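You operate a simulated robot arm through the tools that you are given. There is no shell and no other tool. Be economical: measure what you need, move in short steps, check, and stop when the job is done.

Carry out the task below with a simulated robot arm. There is one attempt and no reset: what you move stays moved.

TASK
Soap the gold brush and scrub the grimy grout under the sill clean.
Fine: suds from the yellow soap; brush on the sill, soap back in its tray. What is to be rubbed or washed off counts as gone when no trace of it is left.
Where things are to end (x, y in the base frame): gold brush within 0.06 m of [0.24, -0.34].
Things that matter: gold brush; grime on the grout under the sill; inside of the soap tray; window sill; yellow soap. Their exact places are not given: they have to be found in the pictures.

Only the result counts: the job must be done as asked and must still hold three seconds after the hand-in. Knocking over, shifting, dropping, spilling or breaking anything else fails it.

THE ROBOT
A 6-joint arm with a two-finger parallel gripper on a trunk, on a base that drives. Base frame: it is fixed to the floor where the robot stands at the start and does not move with it; the origin is under the middle of the robot, x ahead of it, y to its left, z up; the surface under the hand at the start is at about z = 0.815. Readings come in m, degrees, newtons and seconds.
With the tool pointing down near the work surface it reaches from about 0.16 to 0.84 m from the robot's upright axis, wherever it stands. Its first joint turns from -166.0 to 166.0 degrees. Places, roughly: grime on the grout under the sill [0.1, -0.3, 0.9]; inside of the soap tray [0.4, 1.4, 0.8]; window sill [0, -0.4, 1]. Payload 3.91 kg.
Tool frame: the origin (TCP) lies between the finger pads and is the grasp point; the fingertips stand 0.03 m ahead of it; z points along the fingers, y is the line along which they close. The gripper opens to 0.11 m. The fingers are 0.02 m wide and 0.01 m thick; the gripper's body (0.048 by 0.112 m) begins 0.055 m behind the TCP.
Orientation is told as [roll, pitch, yaw] about the base's x, y, z axes, in that order, counted from this pose: with the fingers straight down and closing along the base's y, the tool's x points along the base's -x, its y along +y and its z along -z.

THE INTERFACE
- The arm moves only by the tool drive_tool. Its argument "targets" is one flat list of numbers, 7 for each row, row after row: the shift along the tool's x, y, z in m, then the turn, a rotation vector about the tool's x, y, z in degrees, then the opening in per cent of the stroke, from 0 (shut) to 100 (fully open). In form: [dx, dy, dz, ax, ay, az, gripper, dx, dy, dz, ax, ay, az, gripper, ...]. A call has 1 to 8 rows; each row is the pose to reach, as a shift and turn from the pose commanded when the call began, along the tool's axes at that moment. Rows are played at 5 a second. More than 0.05 m and 8.6 degrees between two rows, or a gripper value outside its range, and nothing of the call is played. A pose out of reach is approached as far as the arm can. The call stops where the force on the tool passes 90 N (or 10 N more than at its start, if that is more) or the arm is blocked; 0.2 s more then pass. The fingers move at their own pace (about 0.108 m/s each) and stop on an object; they squeeze with about 27 N. The grip force told is the motor's: it shows also when the fingers shut on nothing. Time passes only in rows, and 0.2 s behind the last, so rows that repeat a pose let the fingers close. It gives the time, the measured TCP pose, the force on the tool (base axes), the opening and the grip force at its end, in the units of the frame above (readings bear some noise), with the torque about the TCP (base axes, N m) and any sound that the robot's microphone picked up, and new pictures: "views" is both (left out), scene, wrist or none.
- Cameras (640 x 400 px; columns grow to the right, rows downward): "scene" is now at [-0.0979, -0.0286, 1.4612]; the picture's right is [-0.36, -0.93, 0.00], its down [-0.65, 0.25, -0.72] and it looks along [0.67, -0.26, -0.70] (base axes); focal length 219 px, centre (320, 200). "wrist" rides on the gripper at [0.077, 0.007, -0.114] in the tool frame; the picture's right is [-0.09, 1.00, 0.00], its down [-0.80, -0.07, -0.59] and it looks along [-0.59, -0.05, 0.80] (tool axes); focal length 270 px, centre (320, 200).
- lift_body(by): slides the trunk up (or, below 0, down) by that many m; the arm and the scene camera ride with it, the base frame stays. It gives what a move gives, with no picture.
- base_move(legs): drives the robot by 1 to 6 legs, each [ahead, left, turn to the left] in m, m and degrees, along the robot's own axes; the way and the turn of a leg run together, so that a leg with both is an arc; at most 1.5 m and 180 degrees a leg. The arm and the cameras ride along, it lands a little off, and it stops where it bumps. It gives what a move gives, and a new picture of the scene camera.
- pan_tilt(pan, tilt): turns the head with the scene camera to pan (to the left, within 86 degrees either way) and tilt (down, from -29 to 69), counted from straight ahead of the robot. It gives what a move gives, and a new picture of the scene camera.
- locate(camera, pixels): for up to 12 pixels [column, row] of the newest picture of that camera ("zoom" is the newest enlarged one), the place [x, y, z] in the base frame of the surface seen there, good to about 0.002 m, but the place of the scene camera against the robot may be out by one fixed shift of up to 0.018 m in any direction. The clock stands still meanwhile.
- enlarge(camera, box): a new picture of the part [left, top, right, bottom] of that camera's present view, enlarged. The clock stands still meanwhile.
- job_done(): hands the job in; it is judged then, once.

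Go step by step. Measure first, check grasps and placings, and put right what went wrong. The budget is 80 turns and 260 pictures, counting those below and the enlarged ones. Unless the task says otherwise, let go and move clear before handing in.

The tools are called after "Request:" as a command line: name --argument value ..., lists and objects as JSON in quotes. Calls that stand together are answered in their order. drive_tool: Moves the arm, as the interface text tells. Its arguments: {"type":"object","properties":{"targets":{"type":"array"},"views":{"type":"string","enum":["both","scene","wrist","none"]}},"required":["targets"]} The other tools are called the same way: lift_body (by) slides the trunk up or down; base_move (legs) drives the base; pan_tilt (pan, tilt) turns the head that bears the scene camera; locate (camera, pixels) gives the place of the surface under pixels of a picture; enlarge (camera, box) takes an enlarged picture of a part of a camera's view; job_done () hands the job in.

At the start:

```text
clock: 0.0
eef_pos: [0.3564, -0.0255, 1.2744]
orientation: [0.0, 0.0, 0.0]
ft_force: [-0.3, 0.4, -0.9]
wrist_torque: [-0.02, 0.0, 0.0]
gripper_width: 0.1104
gripper_force: 0.0
trunk travel left (down, up): [-0.4, 0.14]
robot x, y, heading: [0.0005, 0.0009, -0.1]
head pan, tilt: [-21.4, 44.3]
```

scene: 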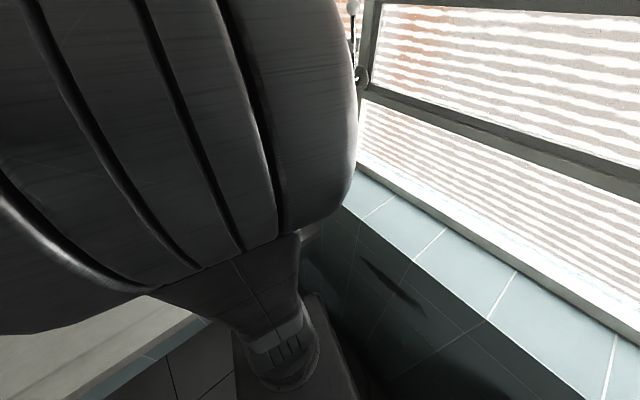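
wrist: 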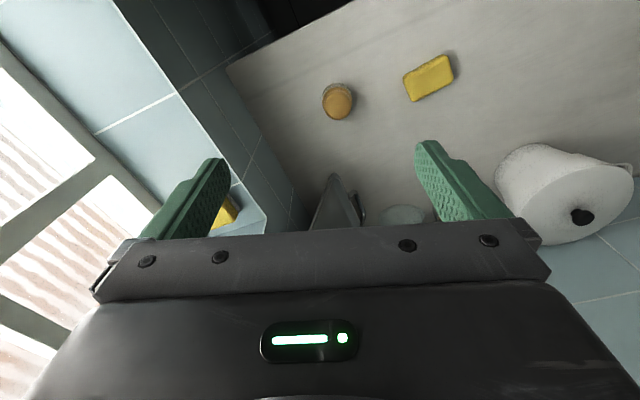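

The arm blocks most of the scene view; the wrist view shows a yellow block near (429,78), a gold round thing at (338,100) and something yellow on the sill at (225,212). I will look around with the head.

Request:
locate --camera "wrist" --pixels '[[429, 78], [338, 100], [225, 212], [560, 195], [335, 200], [400, 213], [140, 120], [230, 70], [300, 150]]'

Request:
pan_tilt --pan -70 --tilt 45

Request:
pan_tilt --pan 60 --tilt 40

Request:
enlarge --camera "wrist" --box '[180, 0, 640, 240]'

```text
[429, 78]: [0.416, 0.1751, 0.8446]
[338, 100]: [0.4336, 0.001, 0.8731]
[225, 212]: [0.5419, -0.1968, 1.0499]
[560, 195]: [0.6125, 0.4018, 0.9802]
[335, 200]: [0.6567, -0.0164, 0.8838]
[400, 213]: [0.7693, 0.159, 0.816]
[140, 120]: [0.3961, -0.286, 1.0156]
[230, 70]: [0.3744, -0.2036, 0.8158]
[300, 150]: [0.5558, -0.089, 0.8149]
```

```text
clock: 1.2
eef_pos: [0.3583, -0.0267, 1.2758]
orientation: [-0.1, 0.0, 0.0]
ft_force: [-0.8, -0.6, -1.3]
wrist_torque: [0.01, -0.03, -0.01]
gripper_width: 0.1101
gripper_force: 0.1
trunk travel left (down, up): [-0.4, 0.14]
robot x, y, heading: [-0.001, 0.0017, 0.0]
head pan, tilt: [-70.0, 45.0]
```

scene: 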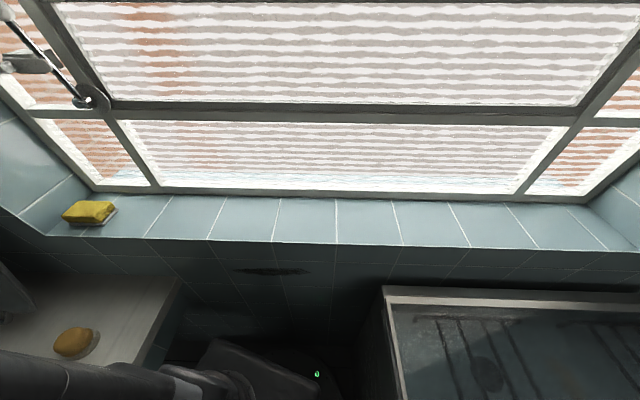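

```text
clock: 3.3
eef_pos: [0.3576, -0.0263, 1.2754]
orientation: [0.0, 0.0, 0.1]
ft_force: [0.2, -0.7, 0.1]
wrist_torque: [0.0, 0.03, -0.01]
gripper_width: 0.11
gripper_force: 0.1
trunk travel left (down, up): [-0.4, 0.14]
robot x, y, heading: [-0.0038, -0.0011, 0.2]
head pan, tilt: [60.0, 40.0]
```

scene: 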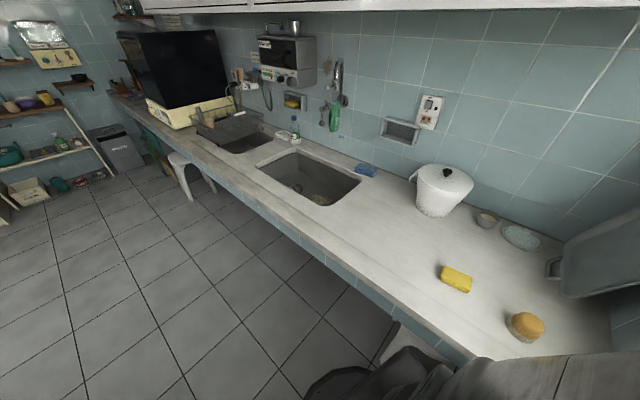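

```text
1.39 times, centred on (410, 120) of wrist
```

zoom: 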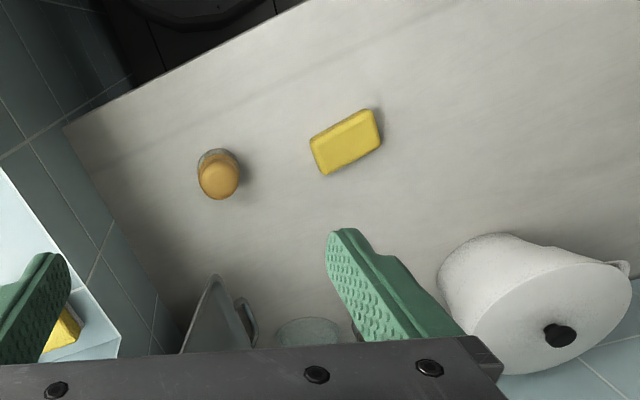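

The gold brush seems to stand at scene (525,325), a yellow block at (456,278), another yellow thing on the sill. I zoom in on these and on the area near [0.4,1.4].

Request:
enlarge --camera "scene" --box '[180, 70, 400, 210]'

Request:
locate --camera "scene" --pixels '[[525, 325], [456, 278], [293, 101], [366, 170], [310, 190], [240, 140], [296, 128], [402, 132], [486, 220], [200, 120], [300, 190]]'

Request:
enlarge --camera "scene" --box '[400, 180, 640, 360]'

```text
2.86 times, centred on (290, 140) of scene
```

zoom: 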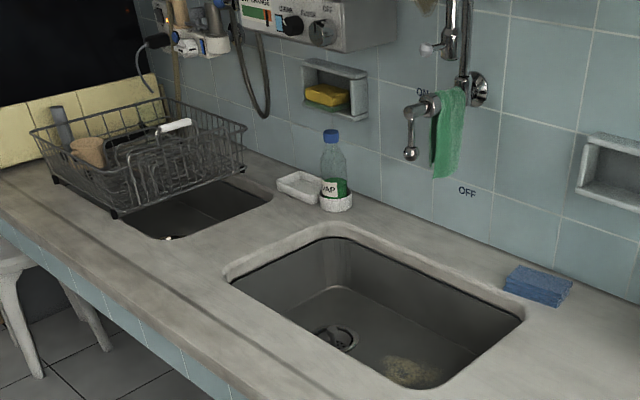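

```text
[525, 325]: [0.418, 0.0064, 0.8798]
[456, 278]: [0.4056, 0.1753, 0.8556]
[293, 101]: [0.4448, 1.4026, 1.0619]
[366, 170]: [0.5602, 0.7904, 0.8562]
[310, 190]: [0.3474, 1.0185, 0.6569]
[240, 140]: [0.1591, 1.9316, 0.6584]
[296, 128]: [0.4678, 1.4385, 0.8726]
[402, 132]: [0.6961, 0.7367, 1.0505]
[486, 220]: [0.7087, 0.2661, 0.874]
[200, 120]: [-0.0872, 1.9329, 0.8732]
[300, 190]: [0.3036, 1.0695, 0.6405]
```

```text
2.22 times, centred on (520, 270) of scene
```

zoom: 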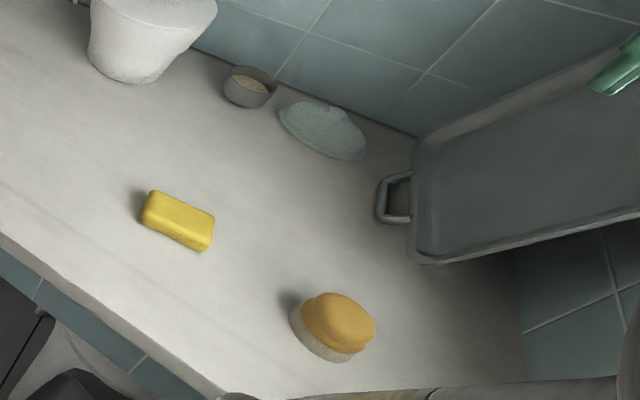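

The white tray beside the bottle at zoom (300,187) looks like the soap tray; the bar at (456,278) looks like the soap. I check the sill thing and the grime more closely before choosing.

Request:
locate --camera "scene" --pixels '[[282, 134], [285, 131], [290, 135], [283, 140], [277, 133]]'

Request:
pan_tilt --pan -70 --tilt 45

Request:
enlarge --camera "scene" --box '[20, 180, 340, 380]'

Request:
locate --camera "scene" --pixels '[[88, 212], [238, 270], [270, 271], [305, 271], [270, 264], [270, 277], [335, 239], [336, 200], [300, 255], [200, 280], [275, 242], [213, 238]]'

Request:
enlarge --camera "scene" --box '[210, 240, 350, 300]'

Request:
enlarge --camera "scene" --box '[50, 190, 130, 240]'

```text
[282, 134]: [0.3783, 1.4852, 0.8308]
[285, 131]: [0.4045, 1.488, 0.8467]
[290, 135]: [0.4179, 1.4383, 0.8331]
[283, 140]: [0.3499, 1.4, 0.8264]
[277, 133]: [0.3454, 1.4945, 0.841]
```

```text
clock: 5.4
eef_pos: [0.3572, -0.0259, 1.2748]
orientation: [0.0, 0.0, 0.0]
ft_force: [0.6, -0.5, 0.1]
wrist_torque: [0.0, 0.05, 0.02]
gripper_width: 0.1099
gripper_force: 0.0
trunk travel left (down, up): [-0.4, 0.14]
robot x, y, heading: [0.0019, -0.0058, -0.1]
head pan, tilt: [-70.0, 45.0]
```

scene: 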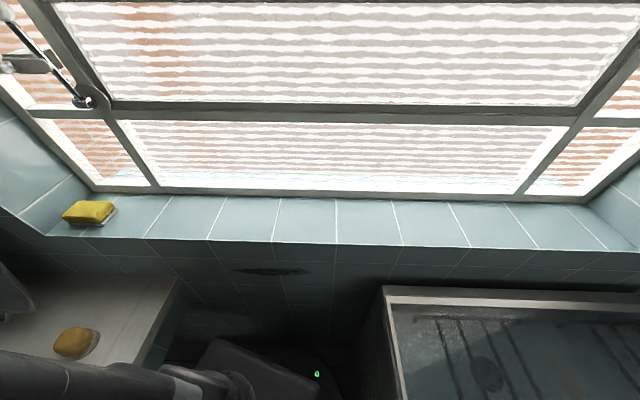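

```text
2.00 times, centred on (180, 280) of scene
```

zoom: 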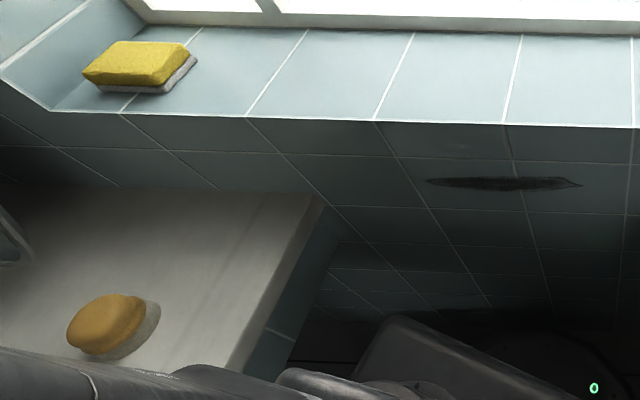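

```text
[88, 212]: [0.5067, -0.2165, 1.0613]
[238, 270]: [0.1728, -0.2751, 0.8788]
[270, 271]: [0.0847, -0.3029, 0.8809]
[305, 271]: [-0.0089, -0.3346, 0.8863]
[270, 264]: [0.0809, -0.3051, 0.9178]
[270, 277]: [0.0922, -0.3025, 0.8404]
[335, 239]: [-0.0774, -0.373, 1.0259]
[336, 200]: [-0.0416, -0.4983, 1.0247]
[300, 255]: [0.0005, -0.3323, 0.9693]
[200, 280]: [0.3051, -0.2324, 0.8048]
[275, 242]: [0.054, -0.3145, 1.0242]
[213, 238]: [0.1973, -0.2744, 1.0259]
```

```text
4.57 times, centred on (280, 270) of scene
```

zoom: 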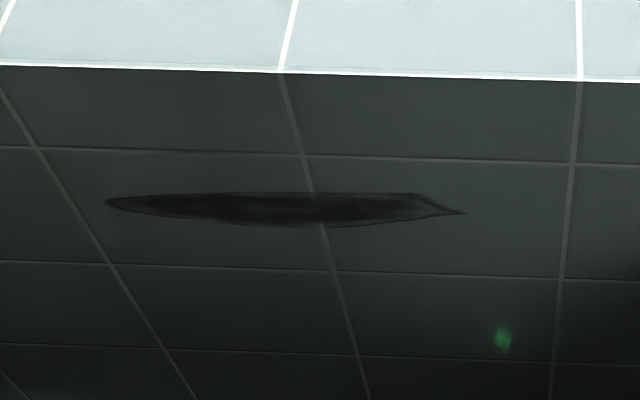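

```text
8.00 times, centred on (90, 215) of scene
```

zoom: 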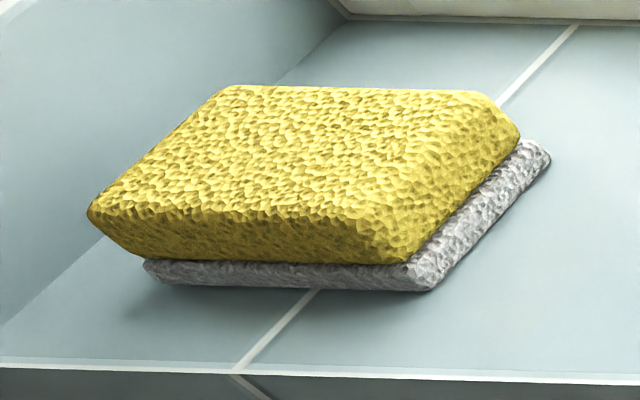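

The sill item is a scouring sponge, so the bar on the counter at [0.416,0.175] is the soap and the gold-topped thing the brush. Grime runs about x -0.01..0.175 at z≈0.88. I zoom the wrist view on brush and soap and measure them.

Request:
enlarge --camera "wrist" --box '[300, 40, 476, 150]'

Request:
locate --camera "zoom" --pixels '[[140, 215], [105, 180], [175, 245], [140, 165], [92, 215], [188, 215], [380, 155], [560, 100], [430, 230], [530, 50], [470, 140]]'

Request:
pan_tilt --pan 0 --tilt 69

Request:
pan_tilt --pan 80 --tilt 65

```text
3.64 times, centred on (388, 95) of wrist
```

zoom: 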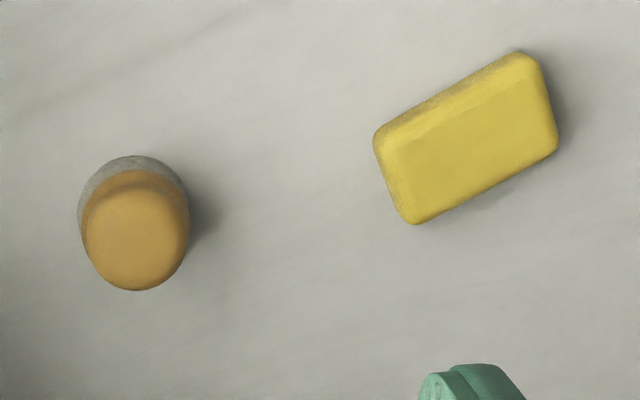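

```text
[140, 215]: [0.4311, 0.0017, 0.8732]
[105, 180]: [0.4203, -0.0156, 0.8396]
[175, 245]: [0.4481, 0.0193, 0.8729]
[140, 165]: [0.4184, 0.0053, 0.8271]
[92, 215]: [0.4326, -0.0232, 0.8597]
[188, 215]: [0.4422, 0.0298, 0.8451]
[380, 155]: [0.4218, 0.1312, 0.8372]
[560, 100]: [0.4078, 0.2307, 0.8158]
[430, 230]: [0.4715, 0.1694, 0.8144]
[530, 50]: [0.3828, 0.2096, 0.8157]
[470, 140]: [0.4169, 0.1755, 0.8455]
```

```text
clock: 6.8
eef_pos: [0.3556, -0.0252, 1.275]
orientation: [-0.1, 0.1, 0.0]
ft_force: [0.1, -0.8, -0.6]
wrist_torque: [-0.03, -0.03, 0.0]
gripper_width: 0.1102
gripper_force: 0.0
trunk travel left (down, up): [-0.4, 0.14]
robot x, y, heading: [-0.0026, -0.0007, 0.1]
head pan, tilt: [0.0, 68.8]
```

scene: 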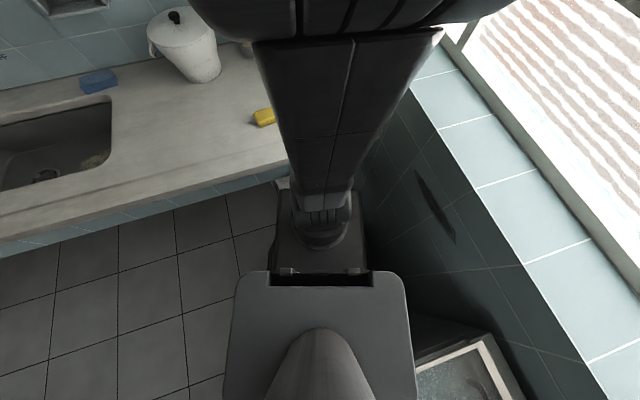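

```text
clock: 8.3
eef_pos: [0.3578, -0.0265, 1.2732]
orientation: [-0.1, 0.3, -0.1]
ft_force: [0.0, -0.3, -0.8]
wrist_torque: [0.02, 0.01, 0.01]
gripper_width: 0.1098
gripper_force: 0.0
trunk travel left (down, up): [-0.4, 0.14]
robot x, y, heading: [0.0009, 0.0003, 0.0]
head pan, tilt: [80.0, 65.0]
```

scene: 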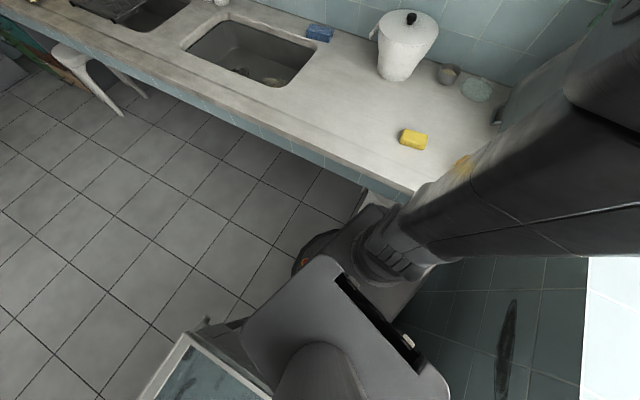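

Brush: ~0.053 m round, centre ≈(0.432, 0.003), top 0.873; soap centre (0.416, 0.175), top 0.845. I go down above the brush to z≈0.955 and check.

Request:
drive_tool --targets '[-0.01, 0.004, 0.04, 0, 0, 0, 100, -0.02, 0.008, 0.08, 0, 0, 0, 100, -0.03, 0.012, 0.12, 0, 0, 0, 100, -0.04, 0.016, 0.16, 0, 0, 0, 100, -0.05, 0.02, 0.2, 0, 0, 0, 100, -0.06, 0.024, 0.24, 0, 0, 0, 100, -0.07, 0.028, 0.28, 0, 0, 0, 100, -0.0755, 0.029, 0.32, 0, 0, 0, 100]' --views "both"

```text
clock: 10.1
eef_pos: [0.4324, 0.0042, 0.9544]
orientation: [0.0, 0.0, 0.1]
ft_force: [0.6, -0.2, 0.2]
wrist_torque: [-0.01, 0.02, -0.01]
gripper_width: 0.1104
gripper_force: 0.1
trunk travel left (down, up): [-0.4, 0.14]
robot x, y, heading: [0.0056, -0.0047, -0.1]
head pan, tilt: [80.0, 65.0]
```

scene: 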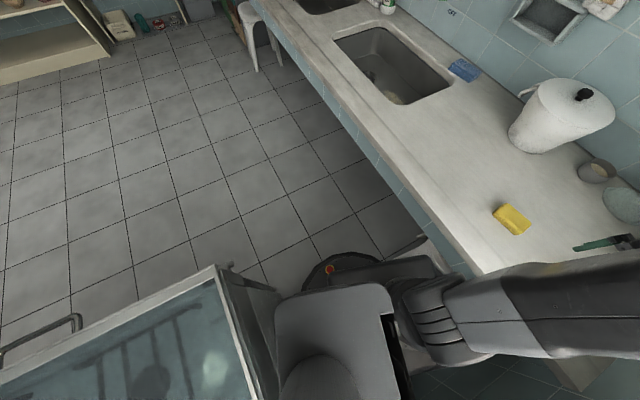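
wrist: 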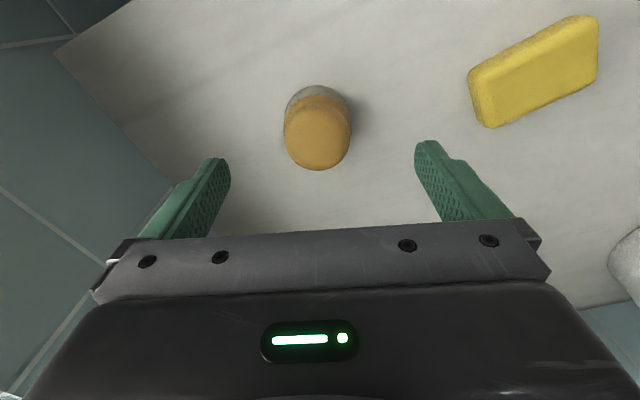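

The brush lies between the fingers at (318,130). I measure its edges again from nearer.

Request:
locate --camera "wrist" --pixels '[[318, 140], [290, 140], [347, 140], [318, 165], [318, 105], [318, 90], [535, 75], [475, 80], [595, 45], [560, 22], [492, 125], [597, 75]]'

Request:
enlarge --camera "wrist" --box '[238, 60, 398, 180]'

```text
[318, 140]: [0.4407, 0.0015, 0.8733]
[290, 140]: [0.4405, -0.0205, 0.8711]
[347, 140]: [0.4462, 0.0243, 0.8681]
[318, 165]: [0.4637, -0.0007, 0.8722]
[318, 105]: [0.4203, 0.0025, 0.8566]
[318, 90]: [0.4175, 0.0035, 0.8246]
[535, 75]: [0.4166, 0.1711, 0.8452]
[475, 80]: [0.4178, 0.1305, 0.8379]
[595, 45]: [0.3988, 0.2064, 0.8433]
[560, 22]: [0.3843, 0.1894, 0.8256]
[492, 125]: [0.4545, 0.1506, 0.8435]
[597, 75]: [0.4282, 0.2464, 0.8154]
```

```text
3.33 times, centred on (318, 120) of wrist
```

zoom: 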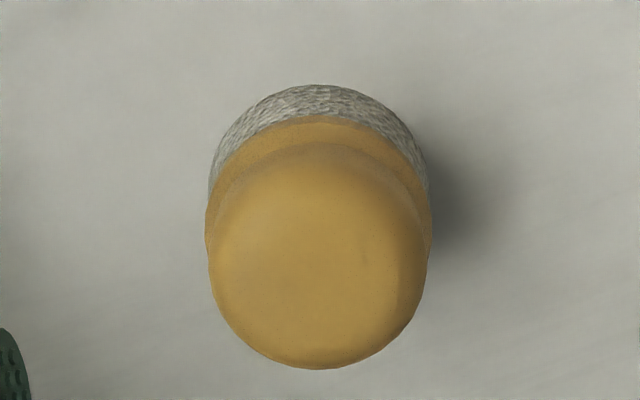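

Brush centre is ≈(0.443, 0.002). I lower to z≈0.86 and close.

Request:
drive_tool --targets '[-0.01, -0.002, 0.035, 0, 0, 0, 100, -0.01, -0.002, 0.07, 0, 0, 0, 100, -0.01, -0.002, 0.094, 0, 0, 0, 100, -0.01, -0.002, 0.094, 0, 0, 0, 40, -0.01, -0.002, 0.094, 0, 0, 0, 10, -0.01, -0.002, 0.094, 0, 0, 0, 10, -0.01, -0.002, 0.094, 0, 0, 0, 10]' --views "wrist"

```text
clock: 11.7
eef_pos: [0.444, 0.0017, 0.8641]
orientation: [0.0, 0.0, -0.1]
ft_force: [-0.6, -0.2, 0.6]
wrist_torque: [0.0, 0.03, 0.02]
gripper_width: 0.0586
gripper_force: 27.2
trunk travel left (down, up): [-0.4, 0.14]
robot x, y, heading: [-0.0009, 0.0012, -0.2]
head pan, tilt: [80.0, 65.0]
```

wrist: 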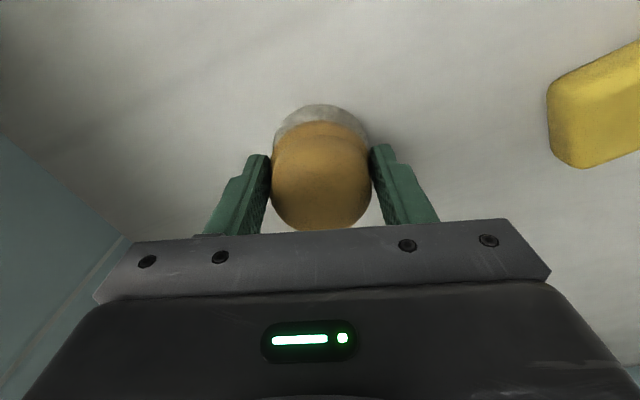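

The brush is held (width 0.0586, 27 N). I lift and carry it over the soap.

Request:
drive_tool --targets '[0, 0, -0.035, 0, 0, 0, 10, 0, 0, -0.07, 0, 0, 0, 10, 0.007, 0.045, -0.07, 0, 0, 0, 10, 0.014, 0.09, -0.07, 0, 0, 0, 10, 0.021, 0.135, -0.07, 0, 0, 0, 10, 0.028, 0.172, -0.07, 0, 0, 0, 10, 0.028, 0.172, -0.05, 0, 0, 0, 10]' --views "both"

```text
clock: 13.3
eef_pos: [0.4155, 0.173, 0.9111]
orientation: [0.0, 0.0, 0.0]
ft_force: [0.5, -0.2, -0.3]
wrist_torque: [-0.04, -0.01, 0.0]
gripper_width: 0.0111
gripper_force: 0.1
trunk travel left (down, up): [-0.4, 0.14]
robot x, y, heading: [0.0026, 0.001, 0.0]
head pan, tilt: [80.0, 65.0]
```

scene: 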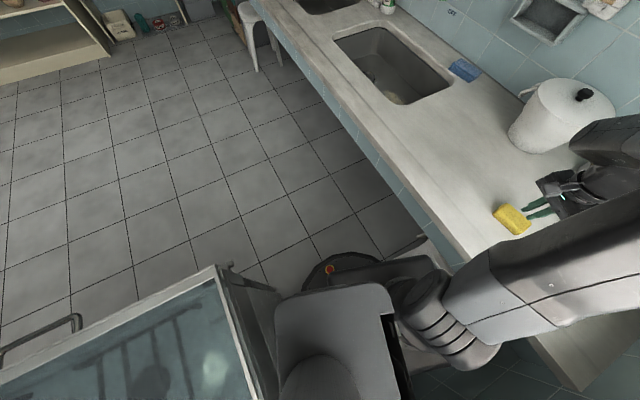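
wrist: 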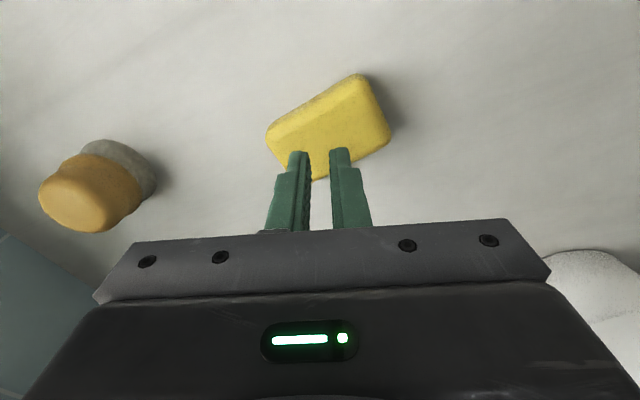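

The brush slipped out and stays on the counter at wrist (95,185). I look at its shape before regripping.

Request:
enlarge --camera "wrist" --box '[20, 120, 180, 240]'

Request:
locate --camera "wrist" --pixels '[[85, 185], [45, 190], [75, 225], [120, 165], [80, 160], [140, 190], [150, 165], [100, 145], [130, 180]]'

```text
3.33 times, centred on (100, 180) of wrist
```

zoom: 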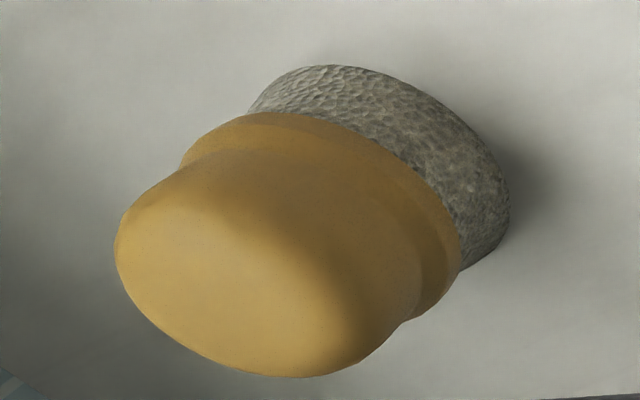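

```text
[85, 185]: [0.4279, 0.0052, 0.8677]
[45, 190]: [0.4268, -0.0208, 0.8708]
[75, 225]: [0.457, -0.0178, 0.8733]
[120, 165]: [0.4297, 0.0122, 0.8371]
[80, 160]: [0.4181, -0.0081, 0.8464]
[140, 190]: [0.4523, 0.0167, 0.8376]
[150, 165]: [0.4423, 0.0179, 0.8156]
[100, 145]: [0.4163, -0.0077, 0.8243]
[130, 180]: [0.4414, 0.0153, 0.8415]
```

The brush has a wide rim at z≈0.84 with a knob above; the tips held only the rim's slope. I go back above it and measure anew.

Request:
drive_tool --targets '[0, 0, -0.045, 0, 0, 0, 10, -0.007, -0.045, -0.045, 0, 0, 0, 50, -0.014, -0.09, -0.045, 0, 0, 0, 100, -0.021, -0.135, -0.045, 0, 0, 0, 100, -0.028, -0.177, -0.045, 0, 0, 0, 100, -0.028, -0.177, -0.045, 0, 0, 0, 100]' --views "wrist"

Request:
enlarge --camera "wrist" --box '[238, 60, 398, 180]'

Request:
locate --camera "zoom" --pixels '[[320, 250], [215, 270], [425, 270], [320, 360], [320, 170], [320, 130], [320, 95], [215, 170], [420, 170], [220, 230], [420, 230]]'

```text
clock: 14.7
eef_pos: [0.4415, -0.004, 0.9566]
orientation: [0.1, 0.0, 0.1]
ft_force: [-0.5, 0.4, -0.5]
wrist_torque: [-0.02, -0.03, -0.01]
gripper_width: 0.1098
gripper_force: 0.0
trunk travel left (down, up): [-0.4, 0.14]
robot x, y, heading: [-0.0013, 0.0008, -0.2]
head pan, tilt: [80.0, 65.0]
```

wrist: 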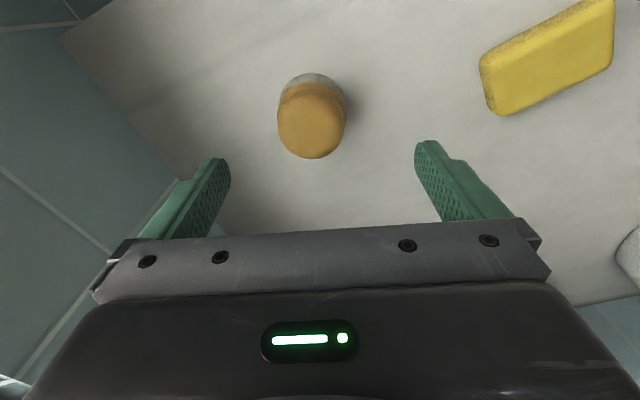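

```text
3.33 times, centred on (318, 120) of wrist
```

zoom: 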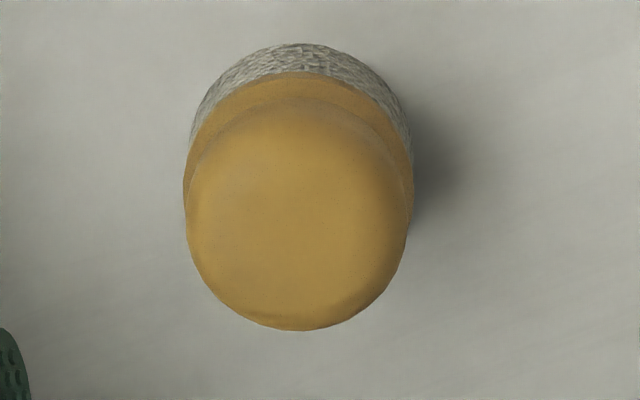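

```text
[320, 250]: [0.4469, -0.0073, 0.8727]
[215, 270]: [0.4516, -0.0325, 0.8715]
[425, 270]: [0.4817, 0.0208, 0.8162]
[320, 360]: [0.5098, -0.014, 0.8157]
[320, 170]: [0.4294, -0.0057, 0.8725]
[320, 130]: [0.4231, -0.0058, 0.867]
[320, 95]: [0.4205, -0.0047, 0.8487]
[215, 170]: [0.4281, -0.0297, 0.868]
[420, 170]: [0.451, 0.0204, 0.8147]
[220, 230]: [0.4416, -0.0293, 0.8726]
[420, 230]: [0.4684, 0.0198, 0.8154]
```

Brush centre now ≈(0.443, −0.012), rim diameter 0.058 at z≈0.84. I grip deeper (TCP ≈0.850), shut fully and lift slowly.

Request:
drive_tool --targets '[-0.001, -0.008, 0.045, 0, 0, 0, 100, -0.001, -0.008, 0.085, 0, 0, 0, 100, -0.001, -0.008, 0.106, 0, 0, 0, 100, -0.001, -0.008, 0.106, 0, 0, 0, 40, -0.001, -0.008, 0.106, 0, 0, 0, 0, -0.001, -0.008, 0.106, 0, 0, 0, 0, -0.001, -0.008, 0.106, 0, 0, 0, 0, -0.001, -0.008, 0.106, 0, 0, 0, 0]' --views "wrist"

Request:
drive_tool --targets '[0, 0, -0.005, 0, 0, 0, 0, 0, 0, -0.012, 0, 0, 0, 0, 0, 0, -0.02, 0, 0, 0, 0, 0, 0, -0.03, 0, 0, 0, 0, 0, 0, -0.04, 0, 0, 0, 0, 0, 0, -0.05, 0, 0, 0, 0]' --views "wrist"

```text
clock: 16.5
eef_pos: [0.4421, -0.0143, 0.8493]
orientation: [0.1, 0.0, -0.1]
ft_force: [-0.6, -0.7, 0.1]
wrist_torque: [0.01, -0.02, 0.0]
gripper_width: 0.0583
gripper_force: 27.3
trunk travel left (down, up): [-0.4, 0.14]
robot x, y, heading: [-0.0027, -0.0026, 0.0]
head pan, tilt: [80.0, 65.0]
```

wrist: 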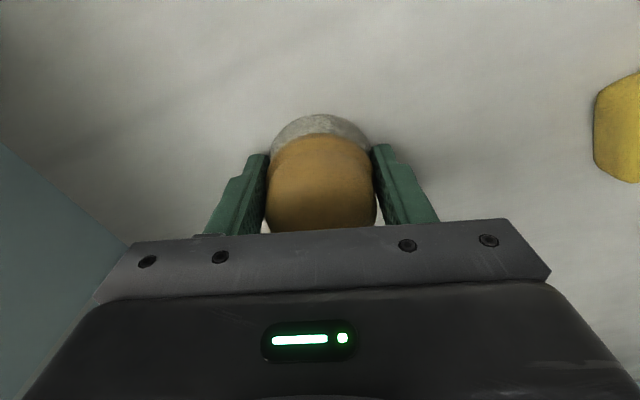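

```text
clock: 17.9
eef_pos: [0.4437, -0.013, 0.9001]
orientation: [0.1, 0.0, 0.1]
ft_force: [-0.5, -0.2, -1.6]
wrist_torque: [-0.03, 0.0, -0.02]
gripper_width: 0.0583
gripper_force: 27.0
trunk travel left (down, up): [-0.4, 0.14]
robot x, y, heading: [-0.0009, -0.0015, -0.3]
head pan, tilt: [80.0, 65.0]
```

wrist: 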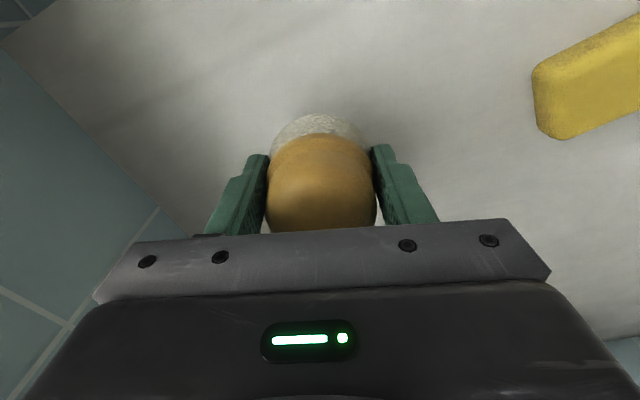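

Brush is held firmly with bristles ≈0.035 below the TCP. I carry it over the soap centre (0.418, 0.177), stopping about 5 mm above.

Request:
drive_tool --targets '[0, 0, -0.03, 0, 0, 0, 0, 0.006, 0.045, -0.03, 0, 0, 0, 0, 0.012, 0.09, -0.03, 0, 0, 0, 0, 0.018, 0.135, -0.03, 0, 0, 0, 0, 0.025, 0.175, -0.03, 0, 0, 0, 0, 0.025, 0.19, -0.03, 0, 0, 0, 0, 0.025, 0.19, 0.0, 0, 0, 0, 0, 0.025, 0.19, 0.014, 0, 0, 0, 0]' --views "both"

```text
clock: 19.7
eef_pos: [0.4189, 0.1778, 0.8862]
orientation: [0.0, 0.0, 0.1]
ft_force: [-0.4, 0.4, -0.8]
wrist_torque: [0.02, 0.02, -0.03]
gripper_width: 0.0581
gripper_force: 27.3
trunk travel left (down, up): [-0.4, 0.14]
robot x, y, heading: [-0.0022, -0.0016, 0.0]
head pan, tilt: [80.0, 65.0]
```

scene: 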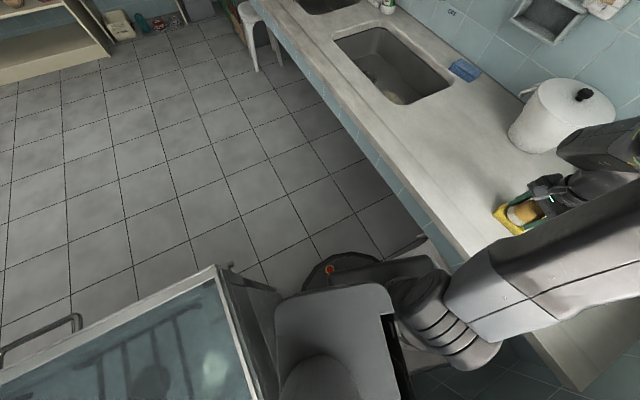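
wrist: 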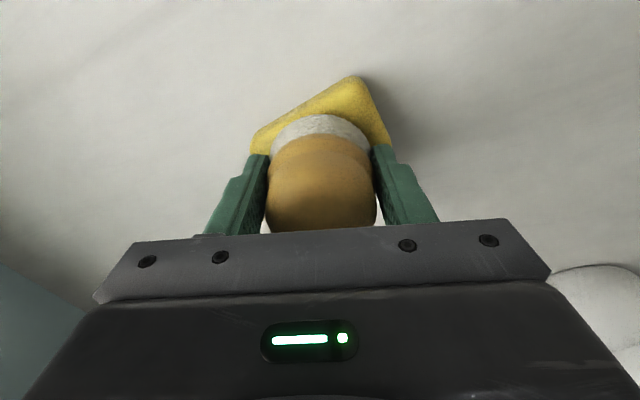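

The brush hovers over the soap. I press down in small steps to feel the contact.

Request:
drive_tool --targets '[0, 0, 0.003, 0, 0, 0, 0, 0, 0, 0.005, 0, 0, 0, 0, 0, 0, 0.007, 0, 0, 0, 0, 0, 0, 0.008, 0, 0, 0, 0]' --views "wrist"

```text
clock: 20.7
eef_pos: [0.4195, 0.1782, 0.8788]
orientation: [0.1, 0.0, -0.1]
ft_force: [0.0, -0.9, -0.9]
wrist_torque: [0.0, -0.01, 0.0]
gripper_width: 0.0585
gripper_force: 27.2
trunk travel left (down, up): [-0.4, 0.14]
robot x, y, heading: [0.0016, -0.004, 0.0]
head pan, tilt: [80.0, 65.0]
```

wrist: 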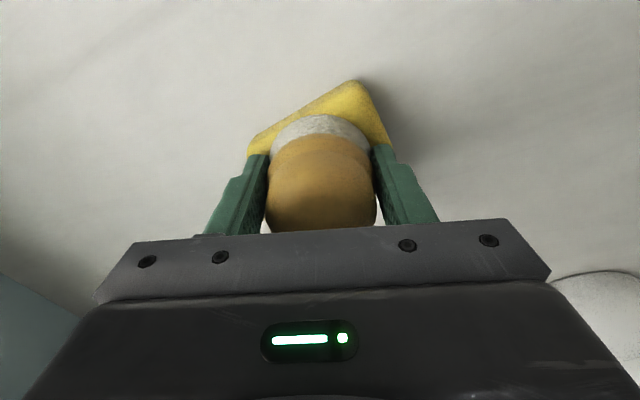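

Request:
drive_tool --targets '[0, 0, 0.001, 0, 0, 0, 0, 0, 0, 0.002, 0, 0, 0, 0, 0, 0, 0.003, 0, 0, 0, 0]' --views "none"

```text
clock: 21.5
eef_pos: [0.4185, 0.1786, 0.8769]
orientation: [0.1, -0.3, 0.0]
ft_force: [1.1, -1.5, 22.5]
wrist_torque: [-0.03, -0.17, 0.01]
gripper_width: 0.0583
gripper_force: 26.9
trunk travel left (down, up): [-0.4, 0.14]
robot x, y, heading: [-0.0001, 0.0012, 0.1]
head pan, tilt: [80.0, 65.0]
```

Contact: 22 N on the soap. I ease 1 mm and rub back and forth along the bar.

Request:
drive_tool --targets '[0.003, 0.007, -0.001, 0, 0, 0, 0, 0.006, 0.013, -0.001, 0, 0, 0, 0, 0, 0, -0.001, 0, 0, 0, 0, -0.006, -0.013, -0.001, 0, 0, 0, 0, 0, 0, -0.001, 0, 0, 0, 0, 0.006, 0.013, -0.001, 0, 0, 0, 0, 0, 0, -0.001, 0, 0, 0, 0, -0.006, -0.013, -0.001, 0, 0, 0, 0]' --views "wrist"

```text
clock: 23.3
eef_pos: [0.4233, 0.1644, 0.8772]
orientation: [0.0, 0.0, 0.0]
ft_force: [-0.2, -1.1, 1.9]
wrist_torque: [0.01, -0.06, 0.01]
gripper_width: 0.0584
gripper_force: 27.0
trunk travel left (down, up): [-0.4, 0.14]
robot x, y, heading: [-0.001, -0.0003, 0.3]
head pan, tilt: [80.0, 65.0]
```

wrist: 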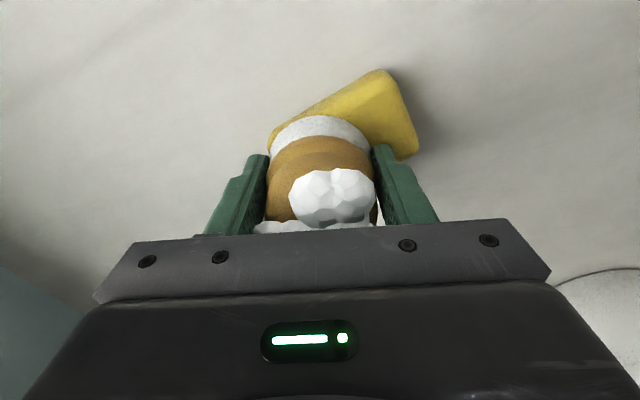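

White suds show on the brush at (333,195). One more round of rubbing with a touch more pressure to be sure.

Request:
drive_tool --targets '[0.006, 0.013, 0.001, 0, 0, 0, 0, 0.012, 0.026, 0.001, 0, 0, 0, 0, 0.006, 0.013, 0.001, 0, 0, 0, 0, 0, 0, 0.001, 0, 0, 0, 0, 0.006, 0.013, 0.001, 0, 0, 0, 0, 0.012, 0.026, 0.001, 0, 0, 0, 0, 0.006, 0.013, 0.001, 0, 0, 0, 0, 0.006, 0.013, -0.05, 0, 0, 0, 0]' --views "wrist"

```text
refused: row 8 steps farther than a row can; nothing moved
```

Request:
drive_tool --targets '[0.006, 0.013, 0.001, 0, 0, 0, 0, 0.012, 0.026, 0.001, 0, 0, 0, 0, 0.006, 0.013, 0.001, 0, 0, 0, 0, 0, 0, 0.001, 0, 0, 0, 0, 0.006, 0.013, 0.001, 0, 0, 0, 0, 0.012, 0.026, 0.001, 0, 0, 0, 0, 0.006, 0.013, 0.001, 0, 0, 0, 0, 0.006, 0.013, -0.04, 0, 0, 0, 0]' --views "both"

```text
clock: 25.1
eef_pos: [0.4195, 0.1801, 0.9166]
orientation: [0.0, 0.0, -0.1]
ft_force: [0.7, -0.8, -0.7]
wrist_torque: [0.0, 0.01, -0.03]
gripper_width: 0.0582
gripper_force: 27.1
trunk travel left (down, up): [-0.4, 0.14]
robot x, y, heading: [-0.0029, 0.0033, 0.2]
head pan, tilt: [80.0, 65.0]
```

scene: 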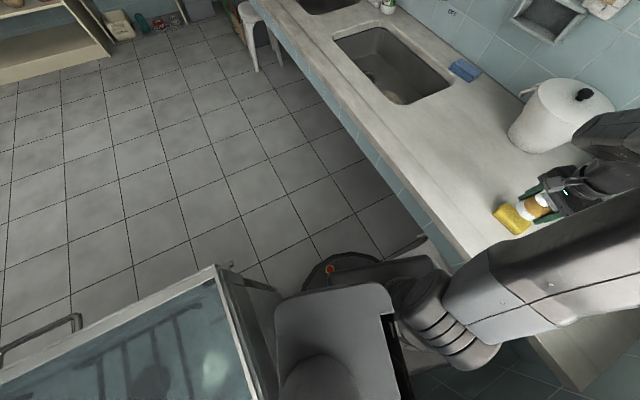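
wrist: 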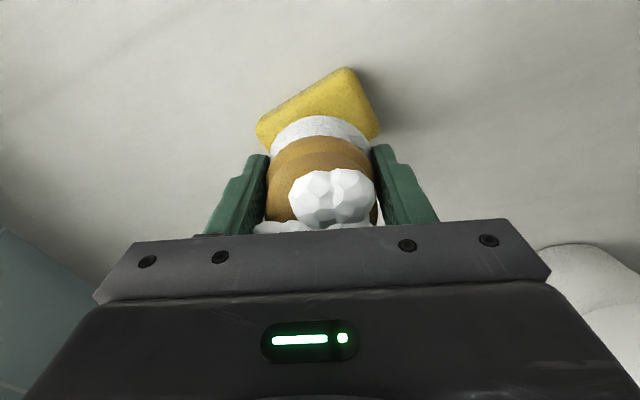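

The brush is soaped. Now I must stand back from the window wall so that the tool can point horizontally at the grout; I check free floor around.

Request:
locate --camera "scene" --pixels '[[230, 266], [215, 268], [0, 380], [262, 300], [330, 260], [430, 205], [350, 130], [200, 200], [100, 250], [300, 250], [75, 320], [450, 250]]'

Request:
pan_tilt --pan 86 --tilt 30

Request:
pan_tilt --pan -86 --tilt 60

Request:
locate --camera "scene" --pixels '[[100, 200], [200, 200], [320, 200], [450, 250], [320, 300], [400, 150], [500, 350], [320, 100]]'

```text
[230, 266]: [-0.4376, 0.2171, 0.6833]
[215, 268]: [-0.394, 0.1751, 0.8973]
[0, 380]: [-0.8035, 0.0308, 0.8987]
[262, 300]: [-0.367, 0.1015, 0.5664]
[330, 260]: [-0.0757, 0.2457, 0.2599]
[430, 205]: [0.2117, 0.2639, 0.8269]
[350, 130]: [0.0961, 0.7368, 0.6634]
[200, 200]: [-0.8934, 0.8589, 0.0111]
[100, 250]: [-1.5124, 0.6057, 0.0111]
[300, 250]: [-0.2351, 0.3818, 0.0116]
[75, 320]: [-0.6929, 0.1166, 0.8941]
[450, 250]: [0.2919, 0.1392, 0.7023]
```

```text
clock: 26.1
eef_pos: [0.4201, 0.1806, 0.9171]
orientation: [0.0, 0.0, 0.0]
ft_force: [0.2, -0.2, -0.7]
wrist_torque: [-0.01, -0.01, 0.01]
gripper_width: 0.0584
gripper_force: 27.2
trunk travel left (down, up): [-0.4, 0.14]
robot x, y, heading: [0.001, -0.0029, 0.1]
head pan, tilt: [85.9, 30.0]
```

scene: 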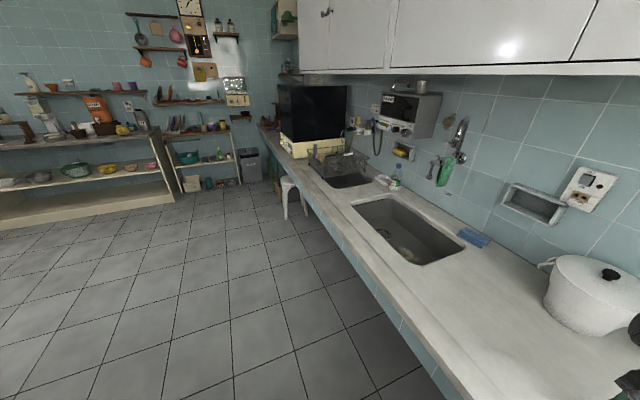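

```text
clock: 28.7
eef_pos: [0.4206, 0.1793, 0.9177]
orientation: [0.1, 0.0, 0.0]
ft_force: [0.1, -0.5, -0.3]
wrist_torque: [-0.05, 0.01, -0.02]
gripper_width: 0.0583
gripper_force: 27.3
trunk travel left (down, up): [-0.4, 0.14]
robot x, y, heading: [0.0009, -0.0012, 0.2]
head pan, tilt: [-85.9, 60.0]
```

scene: 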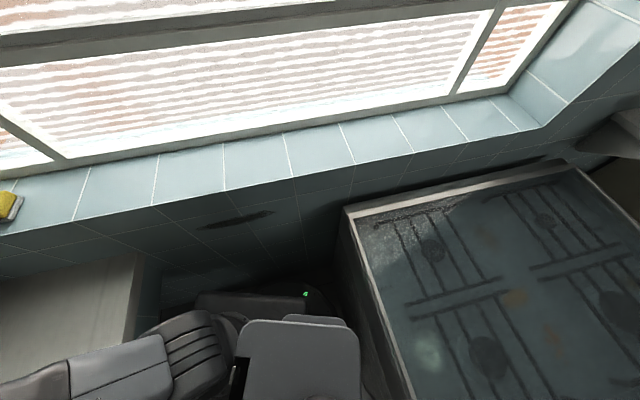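

```text
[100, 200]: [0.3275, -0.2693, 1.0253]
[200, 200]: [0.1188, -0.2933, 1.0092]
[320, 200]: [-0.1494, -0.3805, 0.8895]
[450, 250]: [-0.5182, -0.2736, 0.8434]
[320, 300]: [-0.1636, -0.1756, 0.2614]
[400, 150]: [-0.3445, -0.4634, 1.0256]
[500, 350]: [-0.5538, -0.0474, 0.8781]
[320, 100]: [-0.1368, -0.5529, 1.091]
```

A stove-like block stands at x<−0.36 and the counter runs parallel to the wall normal (≈(−0.31,0.95)); that lane is free. I raise the brush, back off 0.4 m along the lane, then turn to face the wall.

Request:
drive_tool --targets '[0, 0, -0.045, 0, 0, 0, 0, 0, 0, -0.09, 0, 0, 0, 0, 0, 0, -0.135, 0, 0, 0, 0, 0.03, 0, -0.17, 0, 0, 0, 0, 0.06, 0, -0.2, 0, 0, 0, 0]' --views "none"

Request:
base_move --legs '[[-0.12, 0.38, 0]]'

```text
clock: 29.9
eef_pos: [0.3568, 0.1798, 1.1184]
orientation: [0.1, 0.1, 0.1]
ft_force: [0.2, 0.1, -1.4]
wrist_torque: [0.0, -0.01, 0.01]
gripper_width: 0.0583
gripper_force: 26.8
trunk travel left (down, up): [-0.4, 0.14]
robot x, y, heading: [-0.0043, 0.0012, 0.2]
head pan, tilt: [-85.9, 60.0]
```

```text
clock: 32.5
eef_pos: [0.2386, 0.5614, 1.1171]
orientation: [0.0, 0.1, -0.5]
ft_force: [-0.5, -0.2, -0.6]
wrist_torque: [0.0, 0.02, 0.0]
gripper_width: 0.0581
gripper_force: 26.6
trunk travel left (down, up): [-0.4, 0.14]
robot x, y, heading: [-0.1228, 0.3834, -0.1]
head pan, tilt: [-85.9, 60.0]
```

scene: 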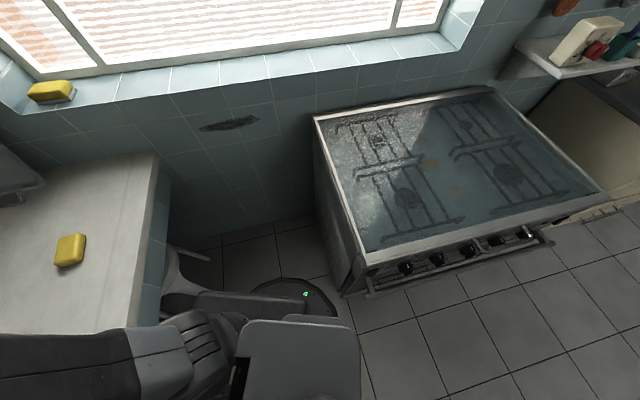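

Grime shows at (228,124). Before turning I check the white thing by the base at (185,275).

Request:
enlarge --camera "scene" --box '[130, 220, 370, 370]'

Request:
locate --camera "scene" --pixels '[[180, 252], [185, 275], [200, 290], [240, 300], [300, 300], [325, 300], [175, 300], [228, 124], [202, 128], [255, 119]]'

Request:
enlarge --camera "scene" --box '[170, 85, 290, 160]'

```text
2.67 times, centred on (250, 295) of scene
```

zoom: 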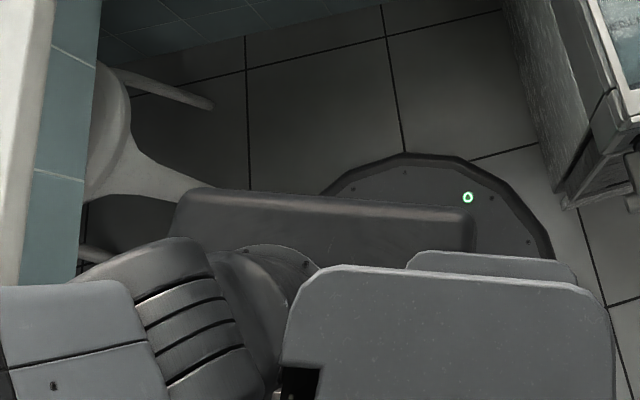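

```text
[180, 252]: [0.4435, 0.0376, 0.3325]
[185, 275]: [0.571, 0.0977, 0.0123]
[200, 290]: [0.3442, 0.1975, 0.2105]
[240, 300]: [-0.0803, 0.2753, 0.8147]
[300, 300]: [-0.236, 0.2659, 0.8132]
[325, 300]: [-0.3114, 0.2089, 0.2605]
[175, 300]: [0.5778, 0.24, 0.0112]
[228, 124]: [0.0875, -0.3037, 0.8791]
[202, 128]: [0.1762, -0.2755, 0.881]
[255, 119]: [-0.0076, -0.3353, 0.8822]
```

```text
5.33 times, centred on (230, 122) of scene
```

zoom: 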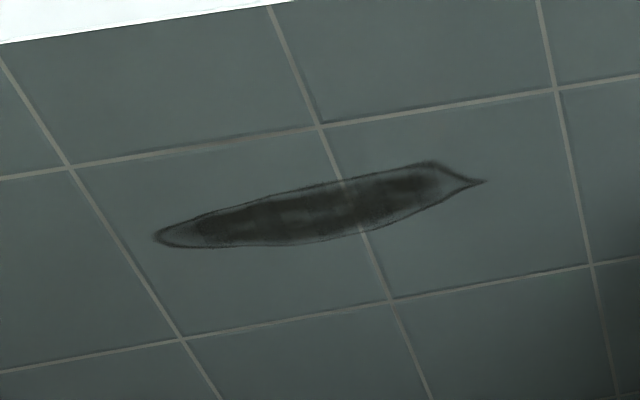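

The base is a round disc and the stool is under the counter, 0.5 m away; turning in place is safe. I turn 72° right.

Request:
base_move --legs '[[0, 0, -72]]'

Request:
pan_tilt --pan -25 --tilt 50

```text
clock: 36.1
eef_pos: [0.1466, 0.0866, 1.1162]
orientation: [0.0, 0.0, -74.7]
ft_force: [0.0, -0.3, -0.7]
wrist_torque: [-0.02, 0.01, 0.01]
gripper_width: 0.0582
gripper_force: 26.8
trunk travel left (down, up): [-0.4, 0.14]
robot x, y, heading: [-0.125, 0.3825, -74.4]
head pan, tilt: [-85.9, 60.0]
```

scene: 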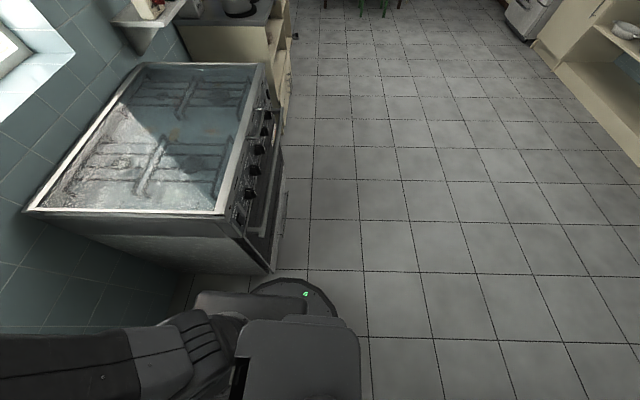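

```text
clock: 37.4
eef_pos: [0.1471, 0.0858, 1.1191]
orientation: [0.0, 0.1, -74.7]
ft_force: [0.1, 0.5, -0.2]
wrist_torque: [-0.03, 0.0, -0.02]
gripper_width: 0.0586
gripper_force: 27.0
trunk travel left (down, up): [-0.4, 0.14]
robot x, y, heading: [-0.123, 0.3863, -74.6]
head pan, tilt: [-25.0, 50.0]
```

scene: 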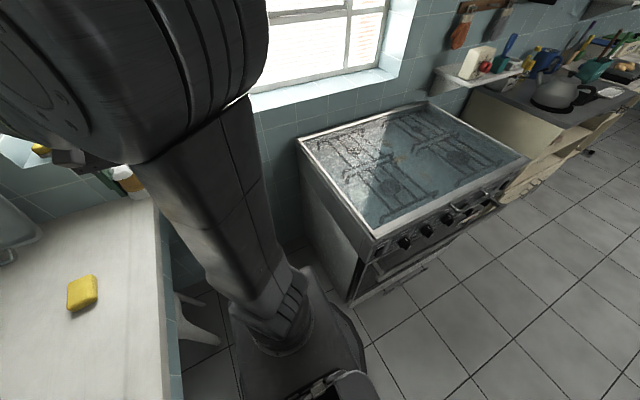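

Heading is −74.6°, wall faces −72°. I now pitch the tool up toward horizontal while moving toward the wall, stopping well short.

Request:
drive_tool --targets '[-0.0215, -0.0156, 0.0153, 0, -8.2, 0, 0, -0.043, -0.0312, 0.0306, 0, -16.4, 0, 0, -0.0645, -0.0468, 0.0459, 0, -24.6, 0, 0, -0.086, -0.0624, 0.0612, 0, -32.8, 0, 0, -0.1075, -0.078, 0.0765, 0, -41, 0, 0, -0.129, -0.0936, 0.0918, 0, -49.2, 0, 0, -0.1505, -0.1092, 0.1071, 0, -57.4, 0, 0, -0.172, -0.1248, 0.1224, 0, -65.6, 0, 0]' --views "both"

```text
clock: 39.2
eef_pos: [0.1119, -0.0881, 0.9953]
orientation: [0.2, -63.5, -75.9]
ft_force: [0.8, 2.3, -0.4]
wrist_torque: [-0.04, 0.04, -0.07]
gripper_width: 0.0583
gripper_force: 27.5
out of reach, approached as far as the arm can: row 6, 7, 8
trunk travel left (down, up): [-0.4, 0.14]
robot x, y, heading: [-0.1216, 0.3833, -74.9]
head pan, tilt: [-25.0, 50.0]
```

scene: 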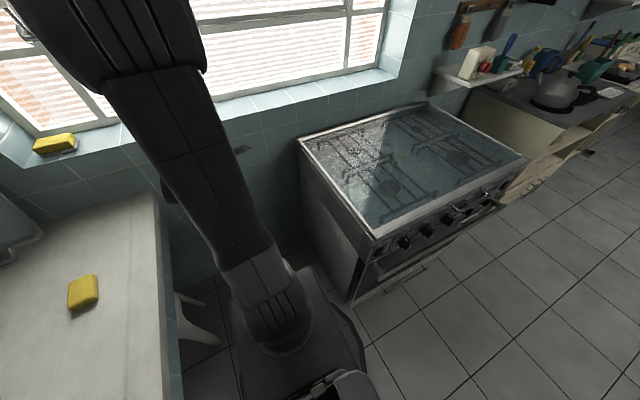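
wrist: 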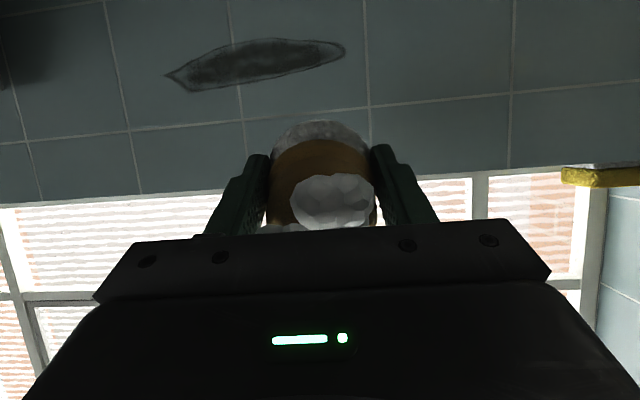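

Pitch reached −63.5° before the arm folded too tight near its axis. The wrist sees the grime at (255,63); I measure it.

Request:
locate --camera "wrist" --pixels '[[166, 76], [346, 48], [255, 63], [200, 88], [270, 38], [310, 40], [190, 60], [450, 50], [100, 60], [300, 72], [230, 85]]'

Request:
enlarge --camera "wrist" --box '[150, 20, 370, 150]'

```text
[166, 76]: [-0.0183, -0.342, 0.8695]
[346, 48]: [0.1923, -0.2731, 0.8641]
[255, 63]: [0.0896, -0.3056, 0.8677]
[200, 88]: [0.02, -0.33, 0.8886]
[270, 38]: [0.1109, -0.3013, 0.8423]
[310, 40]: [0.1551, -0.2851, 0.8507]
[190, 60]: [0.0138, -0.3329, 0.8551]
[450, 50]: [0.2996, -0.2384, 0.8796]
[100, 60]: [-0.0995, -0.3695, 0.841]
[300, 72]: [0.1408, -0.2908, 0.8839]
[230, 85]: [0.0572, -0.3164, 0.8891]
```

```text
2.91 times, centred on (260, 85) of wrist
```

zoom: 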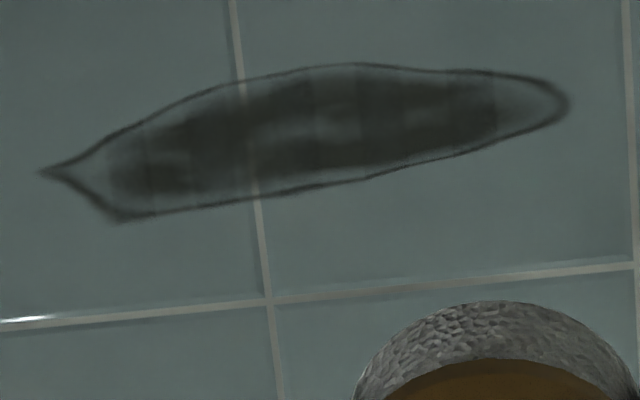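

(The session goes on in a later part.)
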